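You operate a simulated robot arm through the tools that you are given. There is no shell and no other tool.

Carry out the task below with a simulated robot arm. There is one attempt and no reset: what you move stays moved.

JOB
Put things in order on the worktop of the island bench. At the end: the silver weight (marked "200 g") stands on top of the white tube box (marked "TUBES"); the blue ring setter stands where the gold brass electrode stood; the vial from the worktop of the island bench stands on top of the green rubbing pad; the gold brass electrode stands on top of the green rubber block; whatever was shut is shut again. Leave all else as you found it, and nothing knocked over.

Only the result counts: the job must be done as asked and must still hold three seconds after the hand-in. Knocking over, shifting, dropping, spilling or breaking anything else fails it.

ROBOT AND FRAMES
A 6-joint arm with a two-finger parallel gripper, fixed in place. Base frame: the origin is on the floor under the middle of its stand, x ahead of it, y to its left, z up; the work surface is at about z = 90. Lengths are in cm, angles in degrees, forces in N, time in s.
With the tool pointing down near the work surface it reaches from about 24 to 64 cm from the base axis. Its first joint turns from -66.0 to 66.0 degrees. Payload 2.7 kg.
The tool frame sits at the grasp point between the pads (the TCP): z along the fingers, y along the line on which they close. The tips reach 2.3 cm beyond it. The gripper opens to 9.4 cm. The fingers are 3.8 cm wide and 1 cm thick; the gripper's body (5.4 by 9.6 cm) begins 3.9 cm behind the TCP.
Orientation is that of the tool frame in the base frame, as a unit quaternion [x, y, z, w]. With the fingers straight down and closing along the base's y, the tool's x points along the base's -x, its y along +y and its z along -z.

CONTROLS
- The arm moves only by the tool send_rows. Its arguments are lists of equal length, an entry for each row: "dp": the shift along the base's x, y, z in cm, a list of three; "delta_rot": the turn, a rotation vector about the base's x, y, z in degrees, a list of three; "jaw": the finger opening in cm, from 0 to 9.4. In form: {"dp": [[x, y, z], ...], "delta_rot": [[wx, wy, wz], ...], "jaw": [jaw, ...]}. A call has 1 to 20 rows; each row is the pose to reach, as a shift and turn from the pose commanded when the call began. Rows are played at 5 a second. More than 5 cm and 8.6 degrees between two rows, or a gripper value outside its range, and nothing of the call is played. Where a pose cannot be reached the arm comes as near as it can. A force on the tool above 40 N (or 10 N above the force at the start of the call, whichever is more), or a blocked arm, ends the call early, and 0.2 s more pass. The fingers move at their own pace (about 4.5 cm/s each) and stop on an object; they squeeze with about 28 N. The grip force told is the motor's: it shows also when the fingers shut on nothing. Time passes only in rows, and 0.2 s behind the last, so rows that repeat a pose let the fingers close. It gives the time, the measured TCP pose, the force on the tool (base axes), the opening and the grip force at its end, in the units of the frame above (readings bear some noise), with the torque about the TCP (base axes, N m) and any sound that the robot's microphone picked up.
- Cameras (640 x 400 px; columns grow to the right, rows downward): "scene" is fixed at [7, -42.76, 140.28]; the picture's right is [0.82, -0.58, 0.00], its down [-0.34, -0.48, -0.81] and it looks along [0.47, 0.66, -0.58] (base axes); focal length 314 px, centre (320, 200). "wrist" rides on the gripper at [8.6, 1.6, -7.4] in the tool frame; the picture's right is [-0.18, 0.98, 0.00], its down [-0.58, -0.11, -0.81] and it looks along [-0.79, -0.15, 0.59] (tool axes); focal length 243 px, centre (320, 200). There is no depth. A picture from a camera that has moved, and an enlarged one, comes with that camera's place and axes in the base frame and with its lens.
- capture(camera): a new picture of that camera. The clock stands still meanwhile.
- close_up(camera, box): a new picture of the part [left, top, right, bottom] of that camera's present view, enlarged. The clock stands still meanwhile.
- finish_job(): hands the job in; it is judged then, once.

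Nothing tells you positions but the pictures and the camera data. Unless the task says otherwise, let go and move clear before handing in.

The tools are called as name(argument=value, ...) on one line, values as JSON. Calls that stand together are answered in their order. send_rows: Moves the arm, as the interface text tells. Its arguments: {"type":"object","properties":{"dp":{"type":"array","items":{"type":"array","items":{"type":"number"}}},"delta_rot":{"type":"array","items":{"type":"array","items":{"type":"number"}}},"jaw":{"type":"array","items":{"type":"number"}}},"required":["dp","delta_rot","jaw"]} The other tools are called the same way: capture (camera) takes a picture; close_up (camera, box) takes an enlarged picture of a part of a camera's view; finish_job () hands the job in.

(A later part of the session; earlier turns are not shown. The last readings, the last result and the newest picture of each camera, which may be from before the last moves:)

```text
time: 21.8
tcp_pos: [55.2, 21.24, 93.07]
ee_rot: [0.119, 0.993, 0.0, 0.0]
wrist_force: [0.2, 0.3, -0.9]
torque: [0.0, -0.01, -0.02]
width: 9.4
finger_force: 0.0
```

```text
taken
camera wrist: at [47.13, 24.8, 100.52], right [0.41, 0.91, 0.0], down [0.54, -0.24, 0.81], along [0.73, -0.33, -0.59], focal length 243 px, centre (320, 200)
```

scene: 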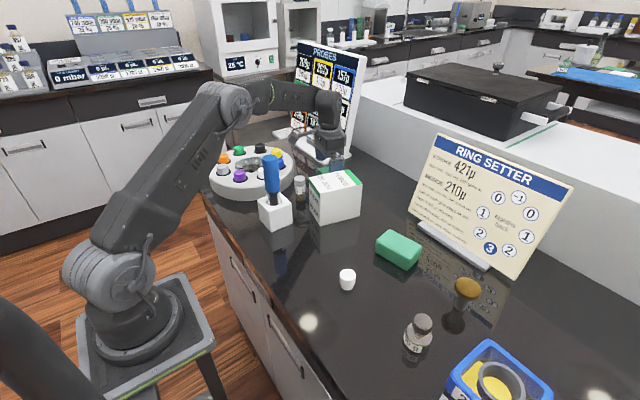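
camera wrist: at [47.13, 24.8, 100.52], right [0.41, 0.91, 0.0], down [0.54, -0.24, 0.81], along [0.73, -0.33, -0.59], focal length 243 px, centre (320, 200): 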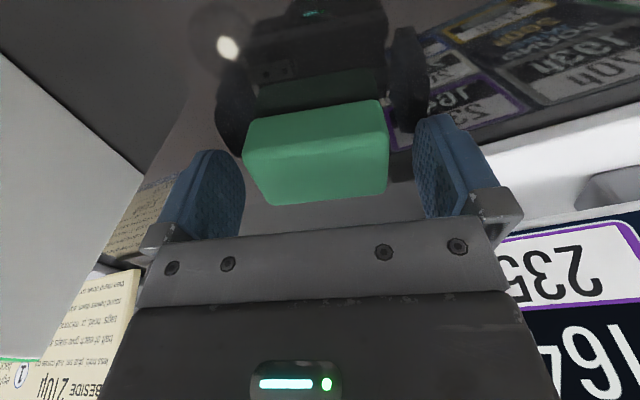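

The small piece is back in place and free. I'll rise, straighten the hand, and take some no-load readings for comparison.

send_rows(dp=[[0, 0, 4], [0, 0, 8], [0, 0, 12], [0, 0, 16], [0, 0, 20], [0, 0, 23.5], [0, 0, 23.5]], delta_rot=[[0, 0, 0], [0, 0, 0], [0, 0, 0], [0, 0, 0], [0, 0, 7], [0, 0, 13.7], [0, 0, 13.7]], jaw=[9.4, 9.4, 9.4, 9.4, 9.4, 9.4, 9.4])

send_rows(dp=[[0, 0, 0]], delta_rot=[[0, 0, 0]], jaw=[9.4])

send_rows(dp=[[0, 0, 0]], delta_rot=[[0, 0, 0]], jaw=[9.4])

send_rows(dp=[[0, 0, 0]], delta_rot=[[0, 0, 0]], jaw=[9.4])

send_rows(dp=[[0, 0, 0]], delta_rot=[[0, 0, 0]], jaw=[9.4])

send_rows(dp=[[0, 0, 0]], delta_rot=[[0, 0, 0]], jaw=[9.4])

capture(camera="wrist")

close_up(camera="scene", box=[290, 150, 370, 230])

```text
time: 23.4
tcp_pos: [54.14, 20.59, 115.97]
ee_rot: [0.0, 1.0, -0.001, 0.0]
wrist_force: [-0.6, -0.3, -0.3]
torque: [-0.01, -0.01, -0.02]
width: 9.38
finger_force: 0.0
out of reach, approached as far as the arm can: row 6, 7
```

```text
time: 23.8
tcp_pos: [54.11, 20.62, 115.86]
ee_rot: [-0.001, 1.0, 0.0, 0.0]
wrist_force: [-0.3, 0.0, 0.3]
torque: [0.01, 0.03, -0.01]
width: 9.4
finger_force: 0.0
```

```text
time: 24.2
tcp_pos: [54.09, 20.68, 115.99]
ee_rot: [0.001, 1.0, -0.001, 0.001]
wrist_force: [0.2, 0.1, 0.3]
torque: [-0.01, 0.0, 0.0]
width: 9.41
finger_force: 0.0
```

```text
time: 24.6
tcp_pos: [54.15, 20.56, 116.02]
ee_rot: [-0.001, 1.0, 0.0, 0.0]
wrist_force: [-1.0, 0.0, 0.1]
torque: [0.01, -0.02, -0.03]
width: 9.38
finger_force: 0.0
```

```text
time: 25.0
tcp_pos: [54.15, 20.61, 115.94]
ee_rot: [0.001, 1.0, 0.0, 0.001]
wrist_force: [0.4, 0.2, 0.5]
torque: [-0.01, -0.02, -0.01]
width: 9.4
finger_force: 0.1
```

```text
time: 25.4
tcp_pos: [54.14, 20.6, 115.81]
ee_rot: [0.0, 1.0, 0.0, 0.0]
wrist_force: [-0.3, 0.5, -0.6]
torque: [0.01, 0.05, 0.01]
width: 9.42
finger_force: 0.1
```

```text
taken
camera wrist: at [45.5, 22.16, 123.42], right [0.18, 0.98, 0.0], down [0.58, -0.11, 0.81], along [0.79, -0.15, -0.59], focal length 243 px, centre (320, 200)
```

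wrist: 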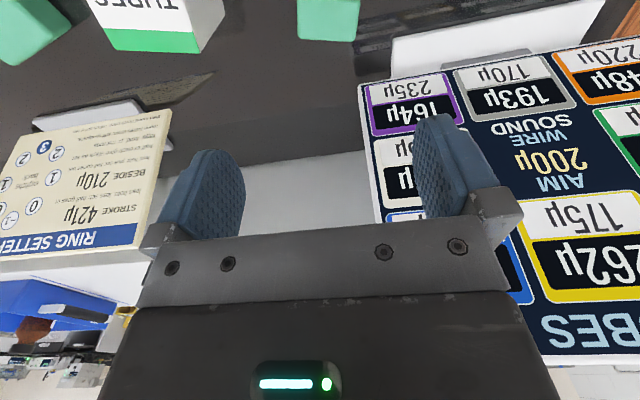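

```text
5.00 times, centred on (330, 190) of scene
camera zoom: at [7.0, -42.76, 140.28], right [0.82, -0.58, 0.0], down [-0.34, -0.48, -0.81], along [0.47, 0.66, -0.58], focal length 1570 px, centre (270, 250)
```

zoom: 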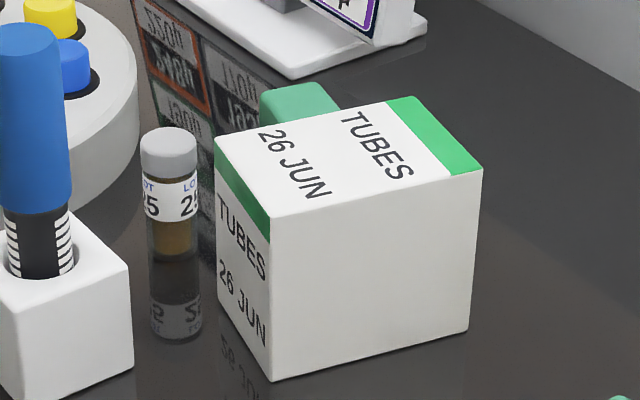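

No-load readings average about zero, so the small piece weighs roughly 40 g. Next I head to the silver weight near (36,-29.5) and look at it from above.

send_rows(dp=[[-3, -2, 2], [-5, -6, 3], [-7, -10, 3], [-9, -14, 3], [-11, -18, 3], [-12.5, -22, 3], [-14, -26, 3], [-15.5, -30, 3], [-17, -34, 3], [-18, -38, 3], [-19, -42, 2], [-20, -46, 0], [-20.1, -49.6, -3], [-20.1, -49.6, -7], [-20.1, -49.6, -7.9], [-20.1, -49.6, -7.9]], delta_rot=[[0, 0, 0], [0, 0, 0], [0, 0, 0], [0, 0, 0], [0, 0, 0], [0, 0, 0], [0, 0, 0], [0, 0, 0], [0, 0, 0], [0, 0, 0], [0, 0, 0], [0, 0, 0], [0, 0, 0], [0, 0, 0], [0, 0, 0], [0, 0, 0]], jaw=[9.4, 9.4, 9.4, 9.4, 9.4, 9.4, 9.4, 9.4, 9.4, 9.4, 9.4, 9.4, 9.4, 9.4, 9.4, 9.4])

capture(camera="wrist")

close_up(camera="wrist", box=[200, 0, 440, 150])

capture(camera="scene")

```text
time: 28.8
tcp_pos: [33.92, -28.8, 107.95]
ee_rot: [0.0, 1.0, 0.0, 0.0]
wrist_force: [0.3, 0.2, -0.6]
torque: [0.02, 0.01, -0.01]
width: 9.38
finger_force: 0.0
```

```text
taken
camera wrist: at [25.33, -27.24, 115.34], right [0.18, 0.98, 0.0], down [0.58, -0.11, 0.81], along [0.79, -0.15, -0.59], focal length 243 px, centre (320, 200)
```

wrist: 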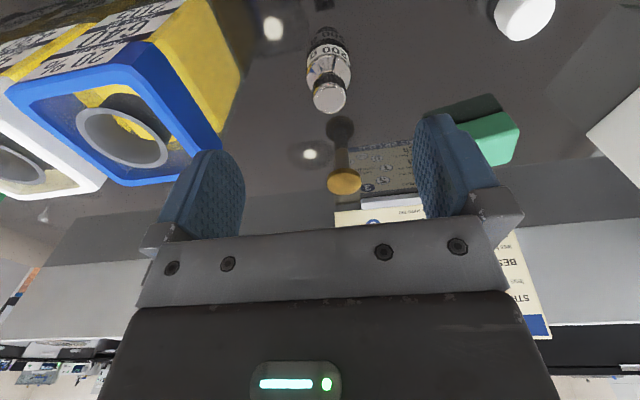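

```text
2.67 times, centred on (320, 75) of wrist
camera zoom: at [25.33, -27.24, 115.34], right [0.18, 0.98, 0.0], down [0.58, -0.11, 0.81], along [0.79, -0.15, -0.59], focal length 647 px, centre (320, 533)
```

zoom: 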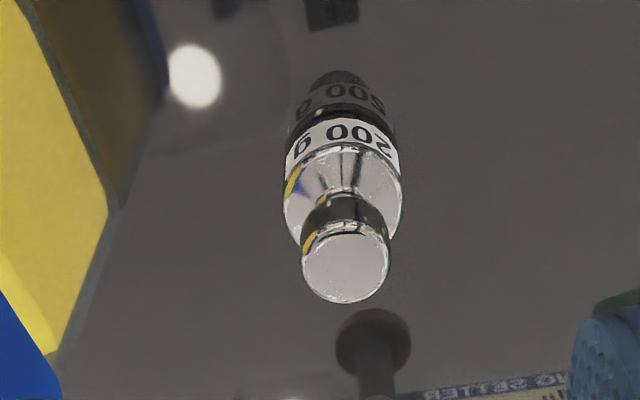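

```text
taken
```

scene: 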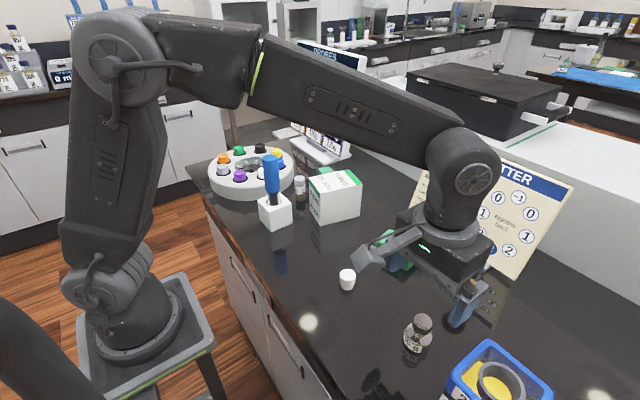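

The weight's centre comes out at about (37.05,-28.5), body ~3.9 cm wide and ~5.8 cm tall. I'll centre above it with the jaw at 7 cm, descend partway and check.

send_rows(dp=[[1.5, 0.2, -1], [3.05, 0.45, -3], [3.05, 0.45, -6], [3.05, 0.45, -8.5], [3.05, 0.45, -8.5]], delta_rot=[[0, 0, 0], [0, 0, 0], [0, 0, 0], [0, 0, 0], [0, 0, 0]], jaw=[8, 7.2, 7.2, 7.2, 7.2])

capture(camera="wrist")

close_up(camera="scene", box=[360, 240, 520, 380])

```text
time: 30.0
tcp_pos: [36.89, -28.41, 99.45]
ee_rot: [0.0, 1.0, 0.001, 0.001]
wrist_force: [0.3, 0.4, 0.4]
torque: [0.01, 0.04, 0.0]
width: 7.21
finger_force: 0.1
```

```text
taken
camera wrist: at [28.33, -26.87, 107.0], right [0.18, 0.98, 0.0], down [0.58, -0.11, 0.81], along [0.79, -0.15, -0.59], focal length 243 px, centre (320, 200)
```

wrist: 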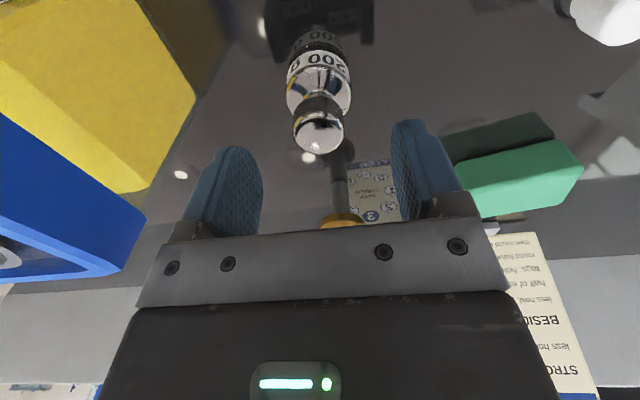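

```text
2.86 times, centred on (440, 310) of scene
camera zoom: at [7.0, -42.76, 140.28], right [0.82, -0.58, 0.0], down [-0.34, -0.48, -0.81], along [0.47, 0.66, -0.58], focal length 897 px, centre (-23, -114)
```

zoom: 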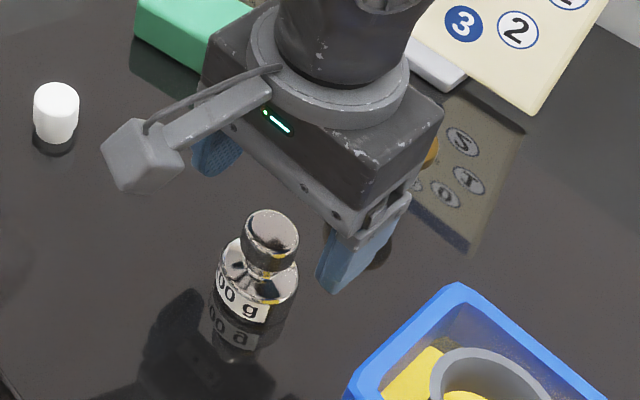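

The knob reads (37.0,-28.4), right under the gripper. Descending straight so the fingers straddle the body, then checking before closing.

send_rows(dp=[[0, 0, -2], [0, 0, -4], [0, 0, -6], [0, 0, -6.5], [0, 0, -6.5]], delta_rot=[[0, 0, 0], [0, 0, 0], [0, 0, 0], [0, 0, 0], [0, 0, 0]], jaw=[7.2, 7.2, 7.2, 7.2, 7.2])

capture(camera="wrist")

close_up(camera="scene", box=[360, 240, 520, 380])

```text
time: 31.2
tcp_pos: [37.06, -28.32, 92.98]
ee_rot: [0.0, 1.0, 0.0, 0.001]
wrist_force: [0.2, -0.1, 0.0]
torque: [-0.02, 0.0, 0.01]
width: 7.18
finger_force: 0.0
```

```text
taken
camera wrist: at [28.33, -26.77, 100.45], right [0.18, 0.98, 0.0], down [0.58, -0.11, 0.81], along [0.79, -0.15, -0.59], focal length 243 px, centre (320, 200)
```

wrist: 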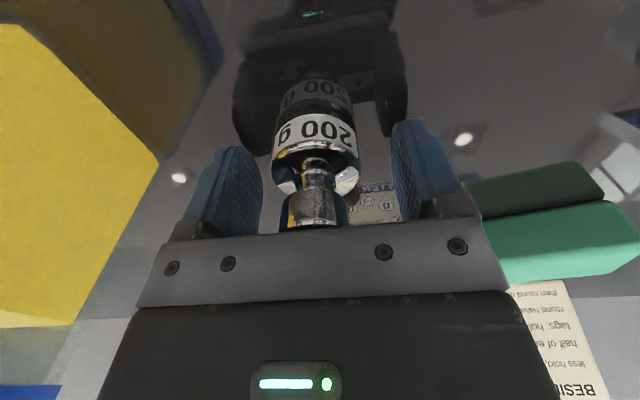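

```text
2.86 times, centred on (440, 310) of scene
camera zoom: at [7.0, -42.76, 140.28], right [0.82, -0.58, 0.0], down [-0.34, -0.48, -0.81], along [0.47, 0.66, -0.58], focal length 897 px, centre (-23, -114)
```

zoom: 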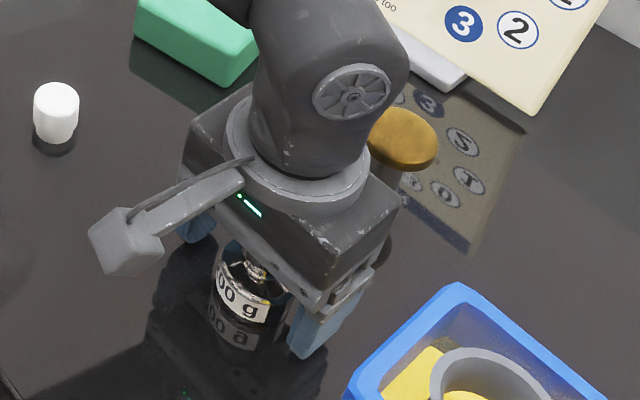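

The weight sits centred between the fingers. Closing on its body now, then a small lift to verify.

send_rows(dp=[[0, 0, 0], [0, 0, 0], [0, 0, 0], [0, 0, 0], [0, 0, 0], [0, 0, 1], [0, 0, 2], [0, 0, 2]], delta_rot=[[0, 0, 0], [0, 0, 0], [0, 0, 0], [0, 0, 0], [0, 0, 0], [0, 0, 0], [0, 0, 0], [0, 0, 0]], jaw=[6, 5, 4, 3.2, 3.2, 3.2, 3.2, 3.2])

capture(camera="wrist")

```text
time: 33.0
tcp_pos: [37.07, -28.35, 94.88]
ee_rot: [0.0, 1.0, 0.0, 0.0]
wrist_force: [0.6, 0.4, -2.5]
torque: [0.02, -0.01, 0.03]
width: 4.29
finger_force: 27.7
```

```text
taken
camera wrist: at [28.41, -26.79, 102.46], right [0.18, 0.98, 0.0], down [0.58, -0.11, 0.81], along [0.79, -0.15, -0.59], focal length 243 px, centre (320, 200)
```

wrist: 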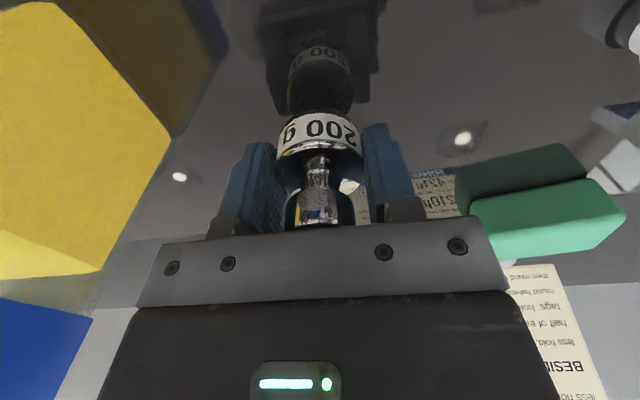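

The weight is held (4.29 cm wide, about 2.5 N). The TUBES box top is centred near (47.2,7.5) at z≈99.9; I'll lift high, carry over, and stop above it.

send_rows(dp=[[0, 0, 4], [0, 0, 8], [0, 0, 12], [0, 0, 15], [1, 3.6, 15], [2, 7.2, 15], [3, 10.8, 15], [4, 14.4, 15], [5, 18, 15], [6, 21.6, 15], [7, 25.2, 15], [8, 28.8, 15], [9.2, 32.4, 15], [10.2, 35.87, 15], [10.2, 35.87, 12], [10.2, 35.87, 12]], delta_rot=[[0, 0, 0], [0, 0, 0], [0, 0, 0], [0, 0, 0], [0, 0, 0], [0, 0, 0], [0, 0, 0], [0, 0, 0], [0, 0, 0], [0, 0, 0], [0, 0, 0], [0, 0, 0], [0, 0, 0], [0, 0, 0], [0, 0, 0], [0, 0, 0]], jaw=[3.2, 3.2, 3.2, 3.2, 3.2, 3.2, 3.2, 3.2, 3.2, 3.2, 3.2, 3.2, 3.2, 3.2, 3.2, 3.2])

capture(camera="wrist")

close_up(camera="scene", box=[250, 100, 410, 240])

```text
time: 36.4
tcp_pos: [47.3, 7.64, 107.08]
ee_rot: [0.0, 1.0, 0.001, 0.0]
wrist_force: [-0.5, 0.1, -1.2]
torque: [0.0, -0.02, 0.01]
width: 4.31
finger_force: 28.3
```

```text
taken
camera wrist: at [38.61, 9.14, 114.41], right [0.18, 0.98, 0.0], down [0.58, -0.11, 0.81], along [0.79, -0.15, -0.59], focal length 243 px, centre (320, 200)
```

wrist: 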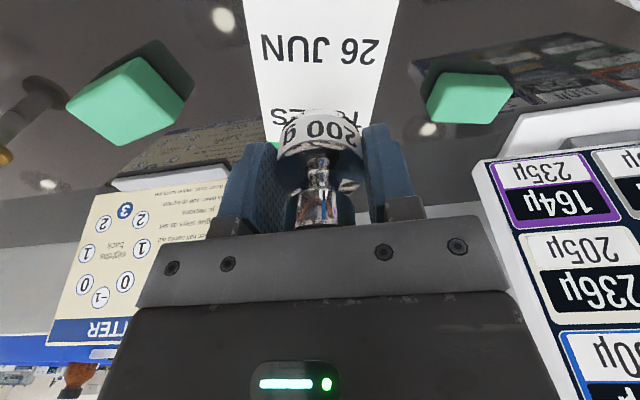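

```text
2.86 times, centred on (330, 170) of scene
camera zoom: at [7.0, -42.76, 140.28], right [0.82, -0.58, 0.0], down [-0.34, -0.48, -0.81], along [0.47, 0.66, -0.58], focal length 897 px, centre (291, 286)
```

zoom: 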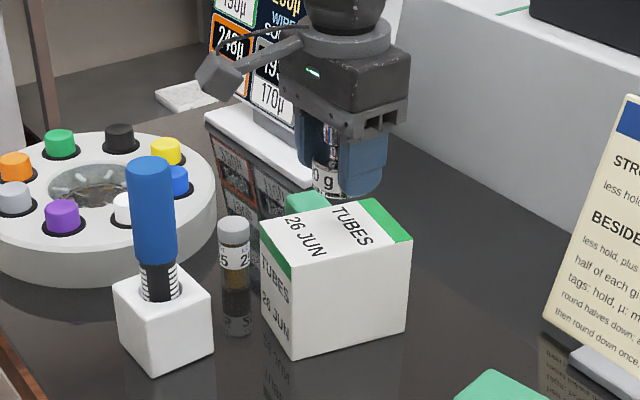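

The weight hangs over the box centre with about 4 cm to go. I'll lower gradually and watch the force for contact.

send_rows(dp=[[0, 0, -1.5], [0, 0, -2.8], [0, 0, -3.4], [0, 0, -3.7], [0, 0, -3.7]], delta_rot=[[0, 0, 0], [0, 0, 0], [0, 0, 0], [0, 0, 0], [0, 0, 0]], jaw=[3.2, 3.2, 3.2, 3.2, 3.2])

close_up(camera="scene", box=[290, 110, 390, 230])

capture(camera="wrist")

```text
time: 37.6
tcp_pos: [47.22, 7.5, 103.33]
ee_rot: [-0.001, 1.0, 0.0, 0.0]
wrist_force: [0.2, 0.6, -2.0]
torque: [-0.03, 0.03, -0.03]
width: 4.3
finger_force: 27.7
```

```text
3.33 times, centred on (340, 170) of scene
camera zoom: at [7.0, -42.76, 140.28], right [0.82, -0.58, 0.0], down [-0.34, -0.48, -0.81], along [0.47, 0.66, -0.58], focal length 1046 px, centre (253, 300)
```

zoom: 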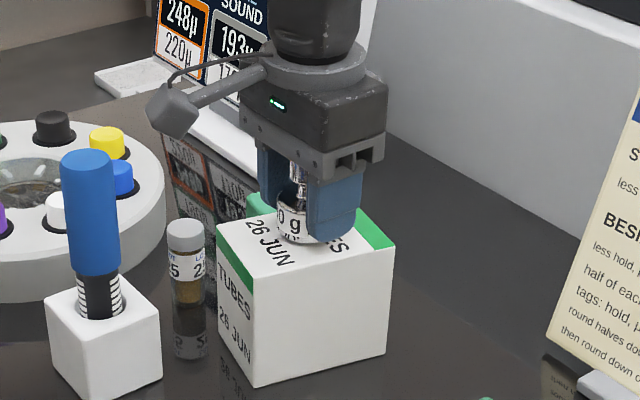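

```text
taken
camera wrist: at [38.58, 9.1, 110.78], right [0.18, 0.98, 0.0], down [0.58, -0.11, 0.81], along [0.79, -0.15, -0.59], focal length 243 px, centre (320, 200)
```

wrist: 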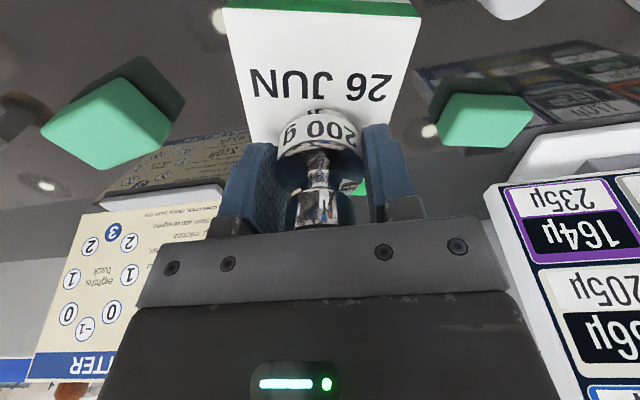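

The base of the weight is just above the box. Fine steps down until contact shows.

send_rows(dp=[[0, 0, -0.2], [0, 0, -0.2]], delta_rot=[[0, 0, 0], [0, 0, 0]], jaw=[3.2, 3.2])

send_rows(dp=[[0, 0, -0.15], [0, 0, -0.15]], delta_rot=[[0, 0, 0], [0, 0, 0]], jaw=[3.2, 3.2])

```text
time: 38.2
tcp_pos: [47.29, 7.62, 103.14]
ee_rot: [0.0, 1.0, 0.0, -0.001]
wrist_force: [-0.3, 0.3, -1.6]
torque: [0.03, -0.02, 0.0]
width: 4.3
finger_force: 28.1
```

```text
time: 38.8
tcp_pos: [47.18, 7.55, 102.95]
ee_rot: [0.0, 1.0, 0.0, 0.0]
wrist_force: [-0.1, -0.2, -0.4]
torque: [-0.01, 0.01, -0.02]
width: 4.3
finger_force: 27.9
```

send_rows(dp=[[0, 0, -0.1], [0, 0, -0.1]], delta_rot=[[0, 0, 0], [0, 0, 0]], jaw=[3.2, 3.2])

close_up(camera="scene", box=[290, 110, 390, 230])

```text
time: 39.4
tcp_pos: [47.34, 7.55, 102.93]
ee_rot: [0.0, 1.0, 0.0, 0.001]
wrist_force: [-5.0, -1.0, 10.9]
torque: [-0.02, 0.19, 0.05]
width: 4.3
finger_force: 28.1
```

```text
3.33 times, centred on (340, 170) of scene
camera zoom: at [6.97, -42.76, 140.28], right [0.82, -0.58, 0.0], down [-0.34, -0.48, -0.81], along [0.47, 0.66, -0.58], focal length 1046 px, centre (253, 300)
```

zoom: 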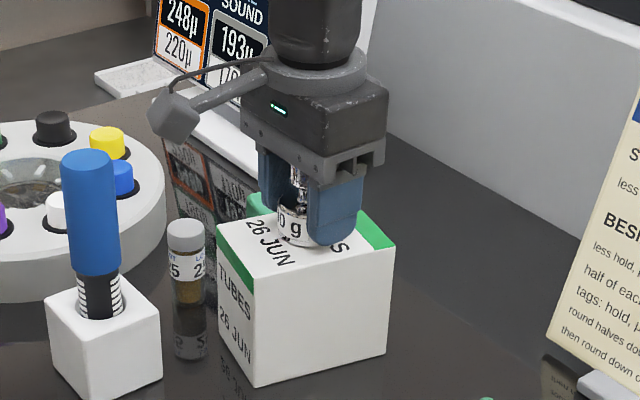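

Contact: about 11 N upward at z≈102.93, so the weight rests on the box. I'll ease off slightly, open and rise straight up.

send_rows(dp=[[0, 0, 0.08], [0, 0, 0.08], [0, 0, 0.08], [0, 0, 0.08], [0, 0, 0.08], [0, 0, 0.08]], delta_rot=[[0, 0, 0], [0, 0, 0], [0, 0, 0], [0, 0, 0], [0, 0, 0], [0, 0, 0]], jaw=[3.2, 4.2, 4.8, 5.6, 6.4, 6.4])

capture(camera="wrist")

```text
time: 40.8
tcp_pos: [47.33, 7.48, 102.98]
ee_rot: [-0.001, 1.0, 0.0, 0.0]
wrist_force: [-0.5, 0.0, 0.0]
torque: [0.02, -0.03, 0.04]
width: 6.41
finger_force: 0.0
```

```text
taken
camera wrist: at [38.6, 9.04, 110.45], right [0.18, 0.98, 0.0], down [0.58, -0.11, 0.81], along [0.79, -0.15, -0.59], focal length 243 px, centre (320, 200)
```

wrist: 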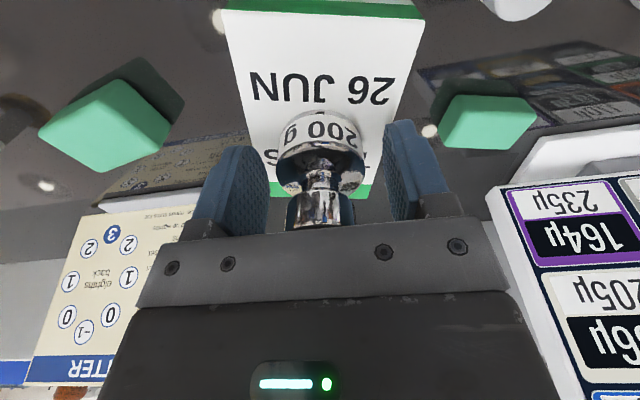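

The weight stands free on the box. I rise straight up, then travel to the large green piece while turning the hand so the fingers will close across its short side.

send_rows(dp=[[0, 0, 3], [0, 0, 7], [0, 0, 11], [0, 0, 14], [0.2, -3, 14], [0.5, -6, 14], [0.8, -9, 14], [1.1, -12, 14], [1.4, -15, 14], [1.7, -18, 14], [1.9, -20.1, 14], [1.9, -20.1, 12], [1.9, -20.1, 8], [1.9, -20.1, 4], [1.9, -20.1, 0], [1.9, -20.1, -1], [1.9, -20.1, -1]], delta_rot=[[0, 0, 0], [0, 0, 0], [0, 0, 0], [0, 0, -8], [0, 0, -16], [0, 0, -24], [0, 0, -32], [0, 0, -40], [0, 0, -48], [0, 0, -56], [0, 0, -64], [0, 0, -72], [0, 0, -80], [0, 0, -80], [0, 0, -80], [0, 0, -80], [0, 0, -80]], jaw=[6.4, 6.4, 7.5, 9.4, 9.4, 9.4, 9.4, 9.4, 9.4, 9.4, 9.4, 9.4, 9.4, 9.4, 9.4, 9.4, 9.4])

capture(camera="wrist")

capture(camera="scene")

```text
time: 44.4
tcp_pos: [49.18, -12.52, 101.79]
ee_rot: [0.643, 0.766, 0.0, 0.0]
wrist_force: [0.0, 0.0, 0.4]
torque: [0.01, -0.01, 0.01]
width: 9.38
finger_force: 0.0
```

```text
taken
camera wrist: at [49.28, -3.77, 109.29], right [1.0, -0.01, 0.0], down [-0.01, -0.59, 0.81], along [-0.01, -0.81, -0.59], focal length 243 px, centre (320, 200)
```

wrist: 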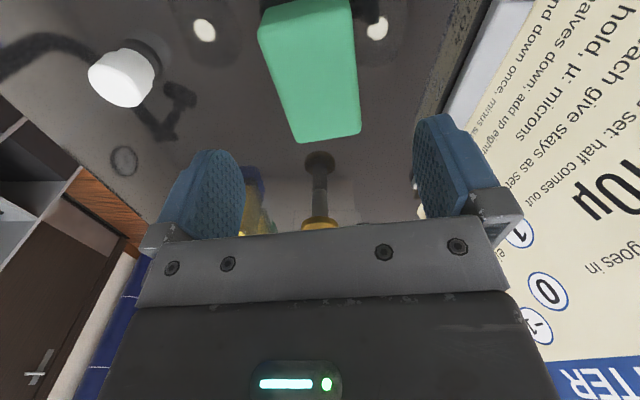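

```text
taken
```

scene: 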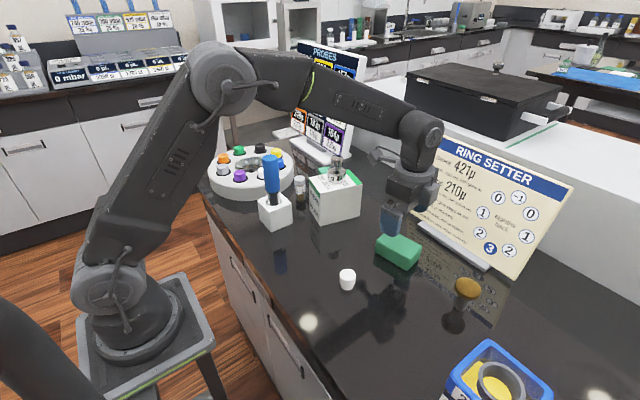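

The hand is square over the large piece. Lowering, then closing lightly on its short side.

send_rows(dp=[[0, 0, -3], [0, 0, -6], [0, 0, -8], [0, 0, -8.7], [0, 0, -8.7], [0, 0, -8.7], [0, 0, -8.7]], delta_rot=[[0, 0, 0], [0, 0, 0], [0, 0, 0], [0, 0, 0], [0, 0, 0], [0, 0, 0], [0, 0, 0]], jaw=[9.4, 9.4, 9.4, 9.4, 8, 6.5, 6.0])

capture(camera="wrist")

```text
time: 46.0
tcp_pos: [49.44, -12.56, 93.19]
ee_rot: [0.643, 0.766, 0.0, 0.0]
wrist_force: [-1.3, 0.3, 0.0]
torque: [0.01, 0.0, -0.03]
width: 5.98
finger_force: 0.3
```

```text
taken
camera wrist: at [49.39, -3.85, 100.69], right [1.0, -0.01, 0.0], down [-0.01, -0.59, 0.81], along [-0.01, -0.81, -0.59], focal length 243 px, centre (320, 200)
```

wrist: 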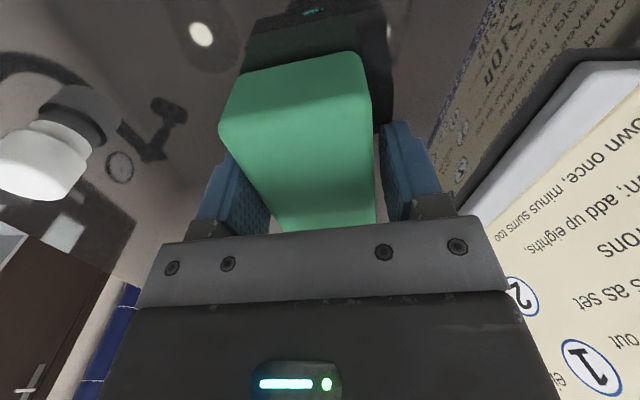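

Nearly centred with a hair of clearance on each side. Closing, then a 0.8 cm lift with several readings.

send_rows(dp=[[0, 0, 0], [0, 0, 0], [0, 0, 0], [0, 0, 0.4], [0, 0, 0.8], [0, 0, 0.8]], delta_rot=[[0, 0, 0], [0, 0, 0], [0, 0, 0], [0, 0, 0], [0, 0, 0], [0, 0, 0]], jaw=[5.4, 4.6, 4.6, 4.6, 4.6, 4.6])

send_rows(dp=[[0, 0, 0]], delta_rot=[[0, 0, 0]], jaw=[4.6])

send_rows(dp=[[0, 0, 0]], delta_rot=[[0, 0, 0]], jaw=[4.6])

send_rows(dp=[[0, 0, 0]], delta_rot=[[0, 0, 0]], jaw=[4.6])

send_rows(dp=[[0, 0, 0]], delta_rot=[[0, 0, 0]], jaw=[4.6])

send_rows(dp=[[0, 0, 0]], delta_rot=[[0, 0, 0]], jaw=[4.6])

send_rows(dp=[[0, 0, 0]], delta_rot=[[0, 0, 0]], jaw=[4.6])

capture(camera="wrist")

```text
time: 47.4
tcp_pos: [49.22, -12.65, 93.97]
ee_rot: [0.642, 0.766, 0.0, -0.001]
wrist_force: [0.2, 0.7, -0.8]
torque: [0.03, 0.01, -0.04]
width: 5.46
finger_force: 28.5
```

```text
time: 47.8
tcp_pos: [49.19, -12.54, 93.96]
ee_rot: [0.643, 0.766, 0.0, 0.0]
wrist_force: [0.1, 1.0, -0.9]
torque: [0.0, 0.0, 0.02]
width: 5.45
finger_force: 27.8
```

```text
time: 48.2
tcp_pos: [49.17, -12.66, 93.96]
ee_rot: [0.643, 0.766, 0.0, 0.0]
wrist_force: [-0.1, -0.2, -0.2]
torque: [-0.03, 0.0, 0.03]
width: 5.43
finger_force: 28.2
```

```text
time: 48.6
tcp_pos: [49.28, -12.64, 93.99]
ee_rot: [0.643, 0.766, -0.001, 0.0]
wrist_force: [-0.2, -0.6, -0.6]
torque: [0.01, 0.01, 0.04]
width: 5.44
finger_force: 28.4
```

```text
time: 49.0
tcp_pos: [49.3, -12.77, 93.98]
ee_rot: [0.643, 0.765, 0.0, 0.0]
wrist_force: [-0.2, -0.3, -1.8]
torque: [0.05, -0.01, 0.0]
width: 5.46
finger_force: 28.3
```

```text
time: 49.4
tcp_pos: [49.25, -12.64, 93.94]
ee_rot: [0.642, 0.766, 0.0, -0.001]
wrist_force: [-1.1, 0.0, 0.3]
torque: [0.01, 0.02, 0.02]
width: 5.43
finger_force: 28.3
```

```text
time: 49.8
tcp_pos: [49.35, -12.58, 93.88]
ee_rot: [0.643, 0.766, 0.0, -0.001]
wrist_force: [0.2, -0.1, -1.1]
torque: [0.02, 0.0, 0.0]
width: 5.45
finger_force: 27.6
```

```text
taken
camera wrist: at [49.35, -3.92, 101.44], right [1.0, -0.01, 0.0], down [-0.01, -0.59, 0.81], along [-0.01, -0.81, -0.59], focal length 243 px, centre (320, 200)
```

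wrist: 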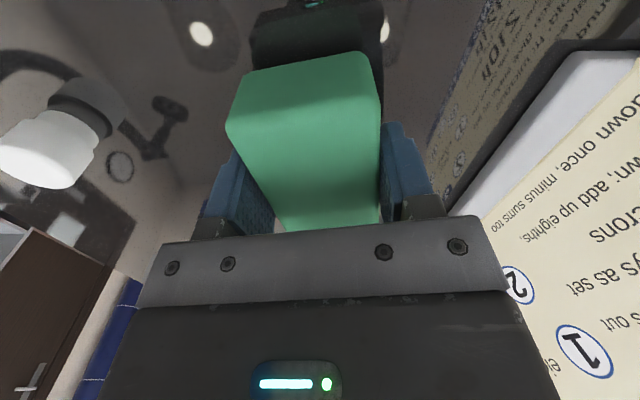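

The large one is 5.44 cm across and reads about 0.7 N. While it's near the camera I zoom in on its surface for texture or markings.

close_up(camera="wrist", box=[220, 40, 400, 150])

close_up(camera="wrist", box=[220, 130, 400, 240])

close_up(camera="scene", box=[370, 220, 430, 280])

```text
3.56 times, centred on (310, 95) of wrist
camera zoom: at [49.35, -3.92, 101.44], right [1.0, -0.01, 0.0], down [-0.01, -0.59, 0.81], along [-0.01, -0.81, -0.59], focal length 863 px, centre (356, 573)
```

zoom: 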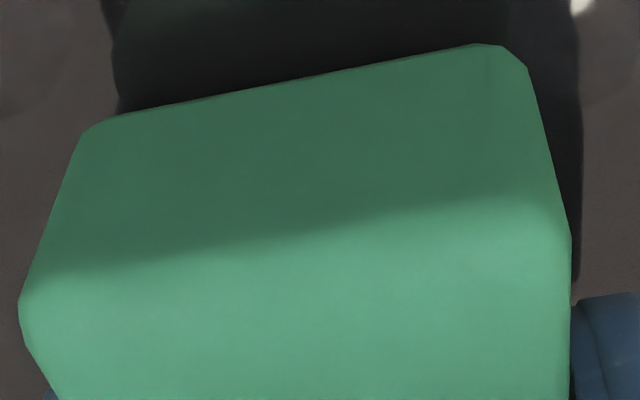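

```text
3.56 times, centred on (310, 185) of wrist
camera zoom: at [49.35, -3.92, 101.44], right [1.0, -0.01, 0.0], down [-0.01, -0.59, 0.81], along [-0.01, -0.81, -0.59], focal length 863 px, centre (356, 253)
```

zoom: 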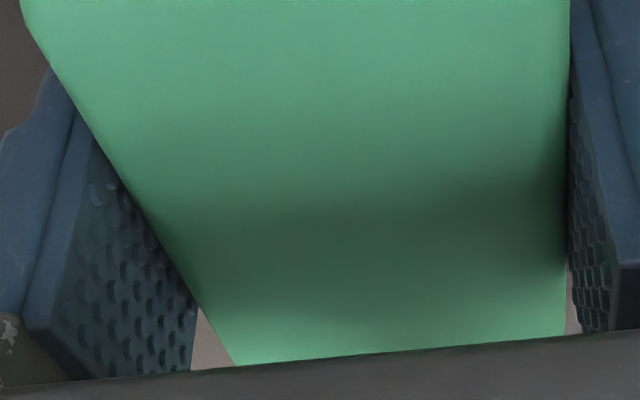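

```text
6.67 times, centred on (400, 250) of scene
camera zoom: at [7.0, -42.76, 140.28], right [0.82, -0.58, 0.0], down [-0.34, -0.48, -0.81], along [0.47, 0.66, -0.58], focal length 2093 px, centre (-213, -133)
```

zoom: 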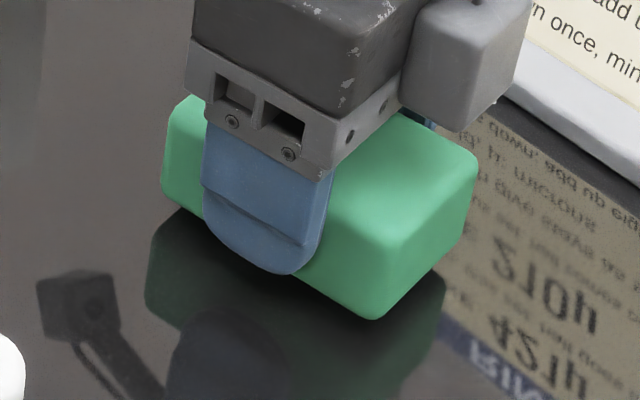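

No markings at all. A better weight reading will help, so I'll hold it still and collect more samples.

send_rows(dp=[[0, 0, 0]], delta_rot=[[0, 0, 0]], jaw=[4.6])

send_rows(dp=[[0, 0, 0]], delta_rot=[[0, 0, 0]], jaw=[4.6])

send_rows(dp=[[0, 0, 0]], delta_rot=[[0, 0, 0]], jaw=[4.6])

send_rows(dp=[[0, 0, 0]], delta_rot=[[0, 0, 0]], jaw=[4.6])

send_rows(dp=[[0, 0, 0]], delta_rot=[[0, 0, 0]], jaw=[4.6])

send_rows(dp=[[0, 0, 0]], delta_rot=[[0, 0, 0]], jaw=[4.6])

send_rows(dp=[[0, 0, 0]], delta_rot=[[0, 0, 0]], jaw=[4.6])

send_rows(dp=[[0, 0, 0]], delta_rot=[[0, 0, 0]], jaw=[4.6])

send_rows(dp=[[0, 0, 0]], delta_rot=[[0, 0, 0]], jaw=[4.6])

send_rows(dp=[[0, 0, 0]], delta_rot=[[0, 0, 0]], jaw=[4.6])

send_rows(dp=[[0, 0, 0]], delta_rot=[[0, 0, 0]], jaw=[4.6])

send_rows(dp=[[0, 0, 0]], delta_rot=[[0, 0, 0]], jaw=[4.6])

```text
time: 50.2
tcp_pos: [49.3, -12.58, 94.04]
ee_rot: [0.643, 0.766, 0.0, 0.0]
wrist_force: [0.1, 1.4, -1.4]
torque: [0.04, -0.01, 0.03]
width: 5.46
finger_force: 28.6
```

```text
time: 50.6
tcp_pos: [49.24, -12.71, 93.98]
ee_rot: [0.643, 0.766, 0.0, 0.0]
wrist_force: [-0.2, -0.4, -0.6]
torque: [0.01, 0.02, -0.01]
width: 5.45
finger_force: 28.3
```

```text
time: 51.0
tcp_pos: [49.2, -12.78, 93.99]
ee_rot: [0.643, 0.766, -0.001, -0.001]
wrist_force: [0.0, 0.0, -0.7]
torque: [0.01, -0.02, -0.01]
width: 5.45
finger_force: 27.6
```

```text
time: 51.4
tcp_pos: [49.25, -12.67, 93.95]
ee_rot: [0.642, 0.766, 0.0, 0.001]
wrist_force: [0.5, -0.4, -1.3]
torque: [0.01, 0.0, 0.01]
width: 5.47
finger_force: 27.9
```

```text
time: 51.8
tcp_pos: [49.24, -12.6, 93.86]
ee_rot: [0.642, 0.766, 0.0, 0.0]
wrist_force: [-0.1, 0.0, -0.1]
torque: [-0.03, 0.0, -0.03]
width: 5.46
finger_force: 28.2
```

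```text
time: 52.2
tcp_pos: [49.2, -12.69, 94.02]
ee_rot: [0.643, 0.766, 0.0, 0.0]
wrist_force: [0.0, 0.5, -0.3]
torque: [0.0, -0.03, -0.01]
width: 5.48
finger_force: 27.9
```

```text
time: 52.6
tcp_pos: [49.22, -12.66, 94.01]
ee_rot: [0.643, 0.766, 0.0, 0.0]
wrist_force: [-0.5, -0.2, -0.7]
torque: [0.01, -0.02, 0.02]
width: 5.46
finger_force: 27.6
```

```text
time: 53.0
tcp_pos: [49.27, -12.57, 93.97]
ee_rot: [0.643, 0.766, 0.0, 0.0]
wrist_force: [0.1, 0.0, -1.2]
torque: [0.03, -0.01, -0.01]
width: 5.42
finger_force: 27.7
```

```text
time: 53.4
tcp_pos: [49.27, -12.55, 94.02]
ee_rot: [0.643, 0.766, 0.0, 0.0]
wrist_force: [0.0, -0.3, -0.6]
torque: [0.02, 0.0, -0.01]
width: 5.48
finger_force: 27.6
```

```text
time: 53.8
tcp_pos: [49.29, -12.67, 94.1]
ee_rot: [0.643, 0.766, 0.0, -0.001]
wrist_force: [-0.1, 0.7, -1.0]
torque: [0.02, 0.0, -0.02]
width: 5.44
finger_force: 27.7
```

```text
time: 54.2
tcp_pos: [49.2, -12.66, 93.96]
ee_rot: [0.643, 0.766, 0.001, -0.001]
wrist_force: [0.5, -0.1, -0.9]
torque: [-0.01, 0.0, 0.01]
width: 5.47
finger_force: 28.7
```

```text
time: 54.6
tcp_pos: [49.24, -12.68, 93.95]
ee_rot: [0.643, 0.766, -0.001, 0.0]
wrist_force: [0.9, -0.1, -1.0]
torque: [0.0, -0.01, -0.01]
width: 5.47
finger_force: 28.4
```

The large piece reads ~0.78 N (80 g). Setting it back down exactly, opening, and rising; then I'll look around the room for hints on naming.

send_rows(dp=[[0, 0, -0.4], [0, 0, -0.8], [0, 0, -0.8], [0, 0, -0.8], [0, 0, -0.8], [0, 0, -0.8], [0, 0, -0.8]], delta_rot=[[0, 0, 0], [0, 0, 0], [0, 0, 0], [0, 0, 0], [0, 0, 0], [0, 0, 0], [0, 0, 0]], jaw=[4.6, 4.6, 4.6, 5.6, 6.4, 7.8, 9.4])

capture(camera="wrist")

close_up(camera="scene", box=[480, 0, 560, 50])

close_up(camera="scene", box=[560, 0, 640, 60])

close_up(camera="scene", box=[340, 0, 500, 60])

close_up(camera="scene", box=[0, 0, 120, 80])

close_up(camera="scene", box=[60, 20, 200, 100])

```text
time: 56.2
tcp_pos: [49.19, -12.67, 93.09]
ee_rot: [0.643, 0.766, 0.0, 0.0]
wrist_force: [-0.1, -1.1, 0.8]
torque: [0.03, -0.03, -0.02]
width: 9.38
finger_force: 0.0
```

```text
taken
camera wrist: at [49.33, -3.96, 100.59], right [1.0, -0.01, 0.0], down [-0.01, -0.59, 0.81], along [-0.01, -0.81, -0.59], focal length 243 px, centre (320, 200)
```

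wrist: 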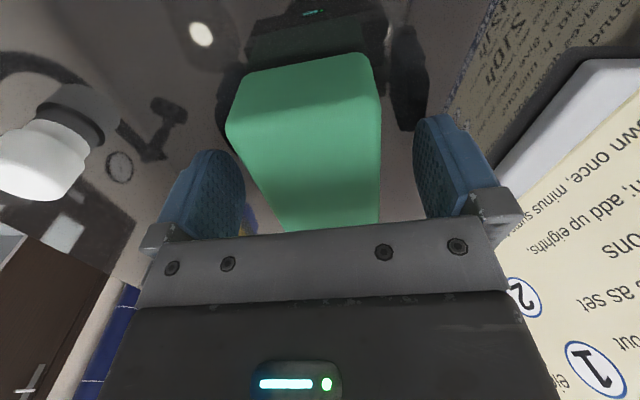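

```text
8.00 times, centred on (520, 25) of scene
camera zoom: at [7.0, -42.76, 140.28], right [0.82, -0.58, 0.0], down [-0.34, -0.48, -0.81], along [0.47, 0.66, -0.58], focal length 2511 px, centre (-1280, 1600)
```

zoom: 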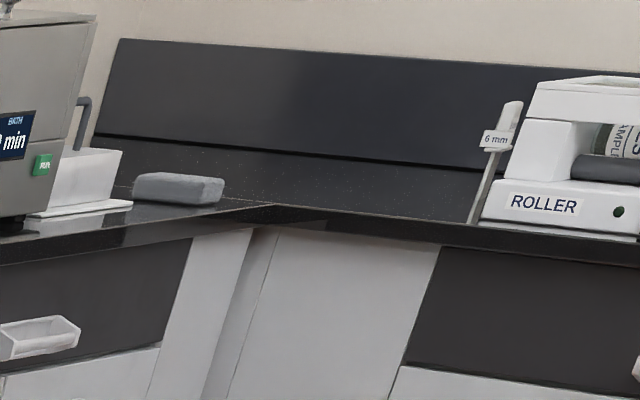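

```text
6.67 times, centred on (600, 30) of scene
camera zoom: at [7.0, -42.76, 140.28], right [0.82, -0.58, 0.0], down [-0.34, -0.48, -0.81], along [0.47, 0.66, -0.58], focal length 2093 px, centre (-1547, 1333)
```

zoom: 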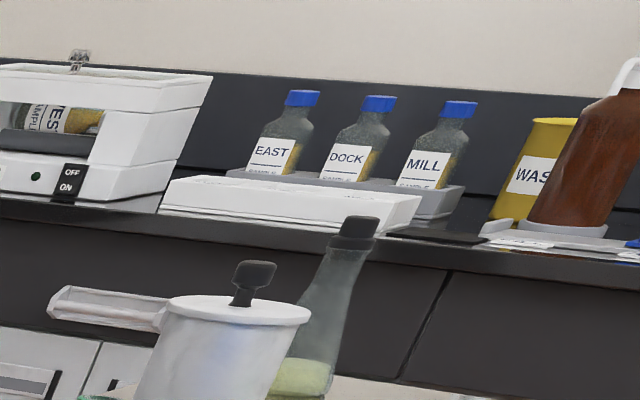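

```text
4.00 times, centred on (420, 30) of scene
camera zoom: at [7.0, -42.76, 140.28], right [0.82, -0.58, 0.0], down [-0.34, -0.48, -0.81], along [0.47, 0.66, -0.58], focal length 1256 px, centre (-80, 880)
```

zoom: 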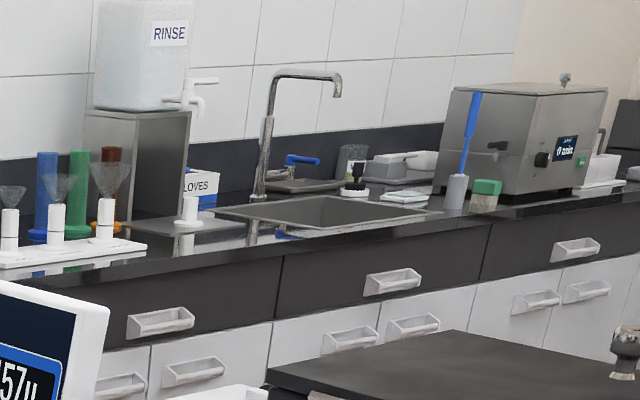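

```text
5.00 times, centred on (60, 40) of scene
camera zoom: at [7.0, -42.76, 140.28], right [0.82, -0.58, 0.0], down [-0.34, -0.48, -0.81], along [0.47, 0.66, -0.58], focal length 1570 px, centre (1620, 1000)
```

zoom: 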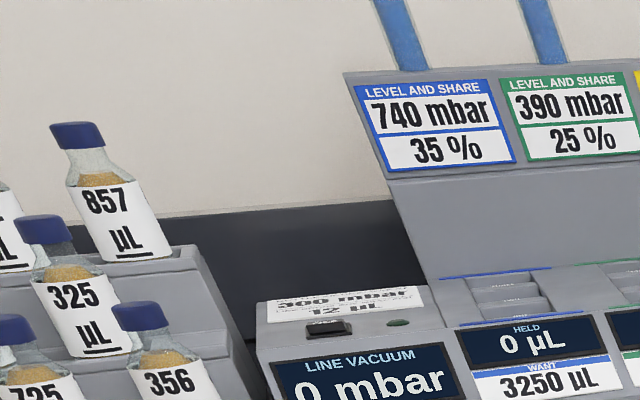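

```text
4.57 times, centred on (130, 60) of scene
camera zoom: at [7.0, -42.76, 140.28], right [0.82, -0.58, 0.0], down [-0.34, -0.48, -0.81], along [0.47, 0.66, -0.58], focal length 1435 px, centre (1189, 840)
```

zoom: 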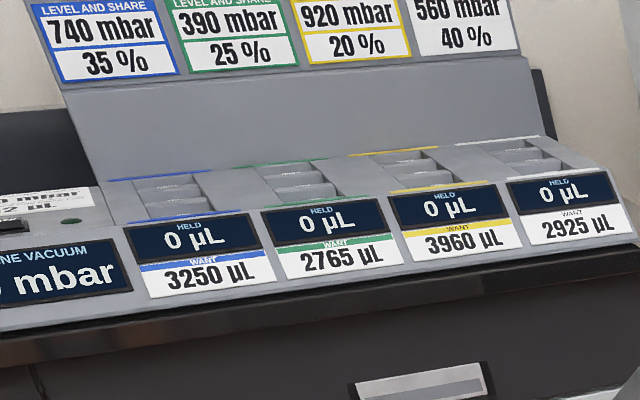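

Block is back in place and released. Rising here, the camera looks along the bench to the right, so I'll check for any further green item.

send_rows(dp=[[0, 0, 4], [0, 0, 8], [0, 0, 12], [0, 0, 16], [-2, 0, 20], [-4, 0, 24], [-6, 0, 26], [-6, 0, 26]], delta_rot=[[0, 0, 0], [0, 0, 0], [0, 0, 0], [0, 0, 0], [0, 0, 0], [0, 0, 0], [0, 0, 0], [0, 0, 0]], jaw=[9.4, 9.4, 9.4, 9.4, 9.4, 9.4, 9.4, 9.4])

capture(camera="wrist")

close_up(camera="wrist", box=[120, 0, 520, 240])

close_up(camera="scene", box=[360, 210, 440, 290])

```text
time: 58.0
tcp_pos: [43.29, -12.63, 119.17]
ee_rot: [0.643, 0.766, 0.0, 0.0]
wrist_force: [0.3, -0.8, -0.4]
torque: [-0.01, 0.0, 0.01]
width: 9.38
finger_force: 0.2
```

```text
taken
camera wrist: at [43.29, -3.92, 126.7], right [1.0, -0.01, 0.0], down [-0.01, -0.59, 0.81], along [-0.01, -0.81, -0.59], focal length 243 px, centre (320, 200)
```

wrist: 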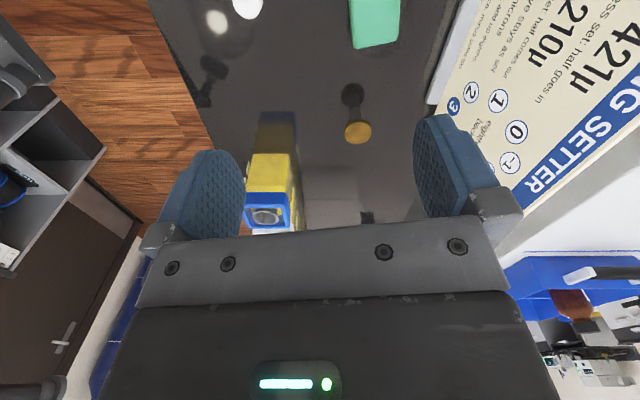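

```text
1.60 times, centred on (320, 120) of wrist
camera zoom: at [43.29, -3.92, 126.7], right [1.0, -0.01, 0.0], down [-0.01, -0.59, 0.81], along [-0.01, -0.81, -0.59], focal length 388 px, centre (320, 328)
```

zoom: 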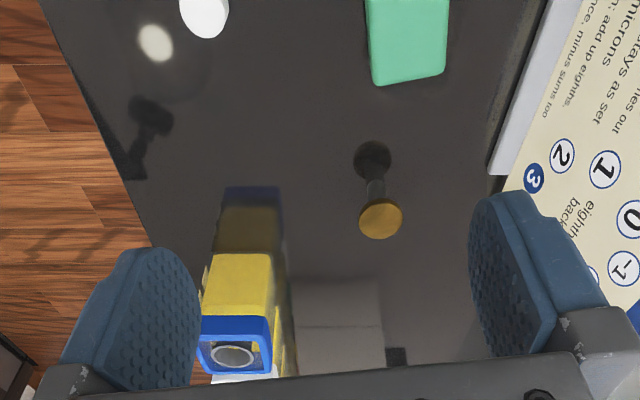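

```text
5.00 times, centred on (400, 250) of scene
camera zoom: at [7.0, -42.76, 140.28], right [0.82, -0.58, 0.0], down [-0.34, -0.48, -0.81], along [0.47, 0.66, -0.58], focal length 1570 px, centre (-80, -50)
```

zoom: 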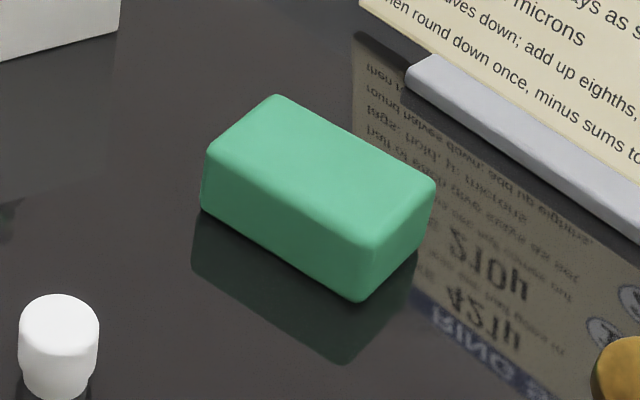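

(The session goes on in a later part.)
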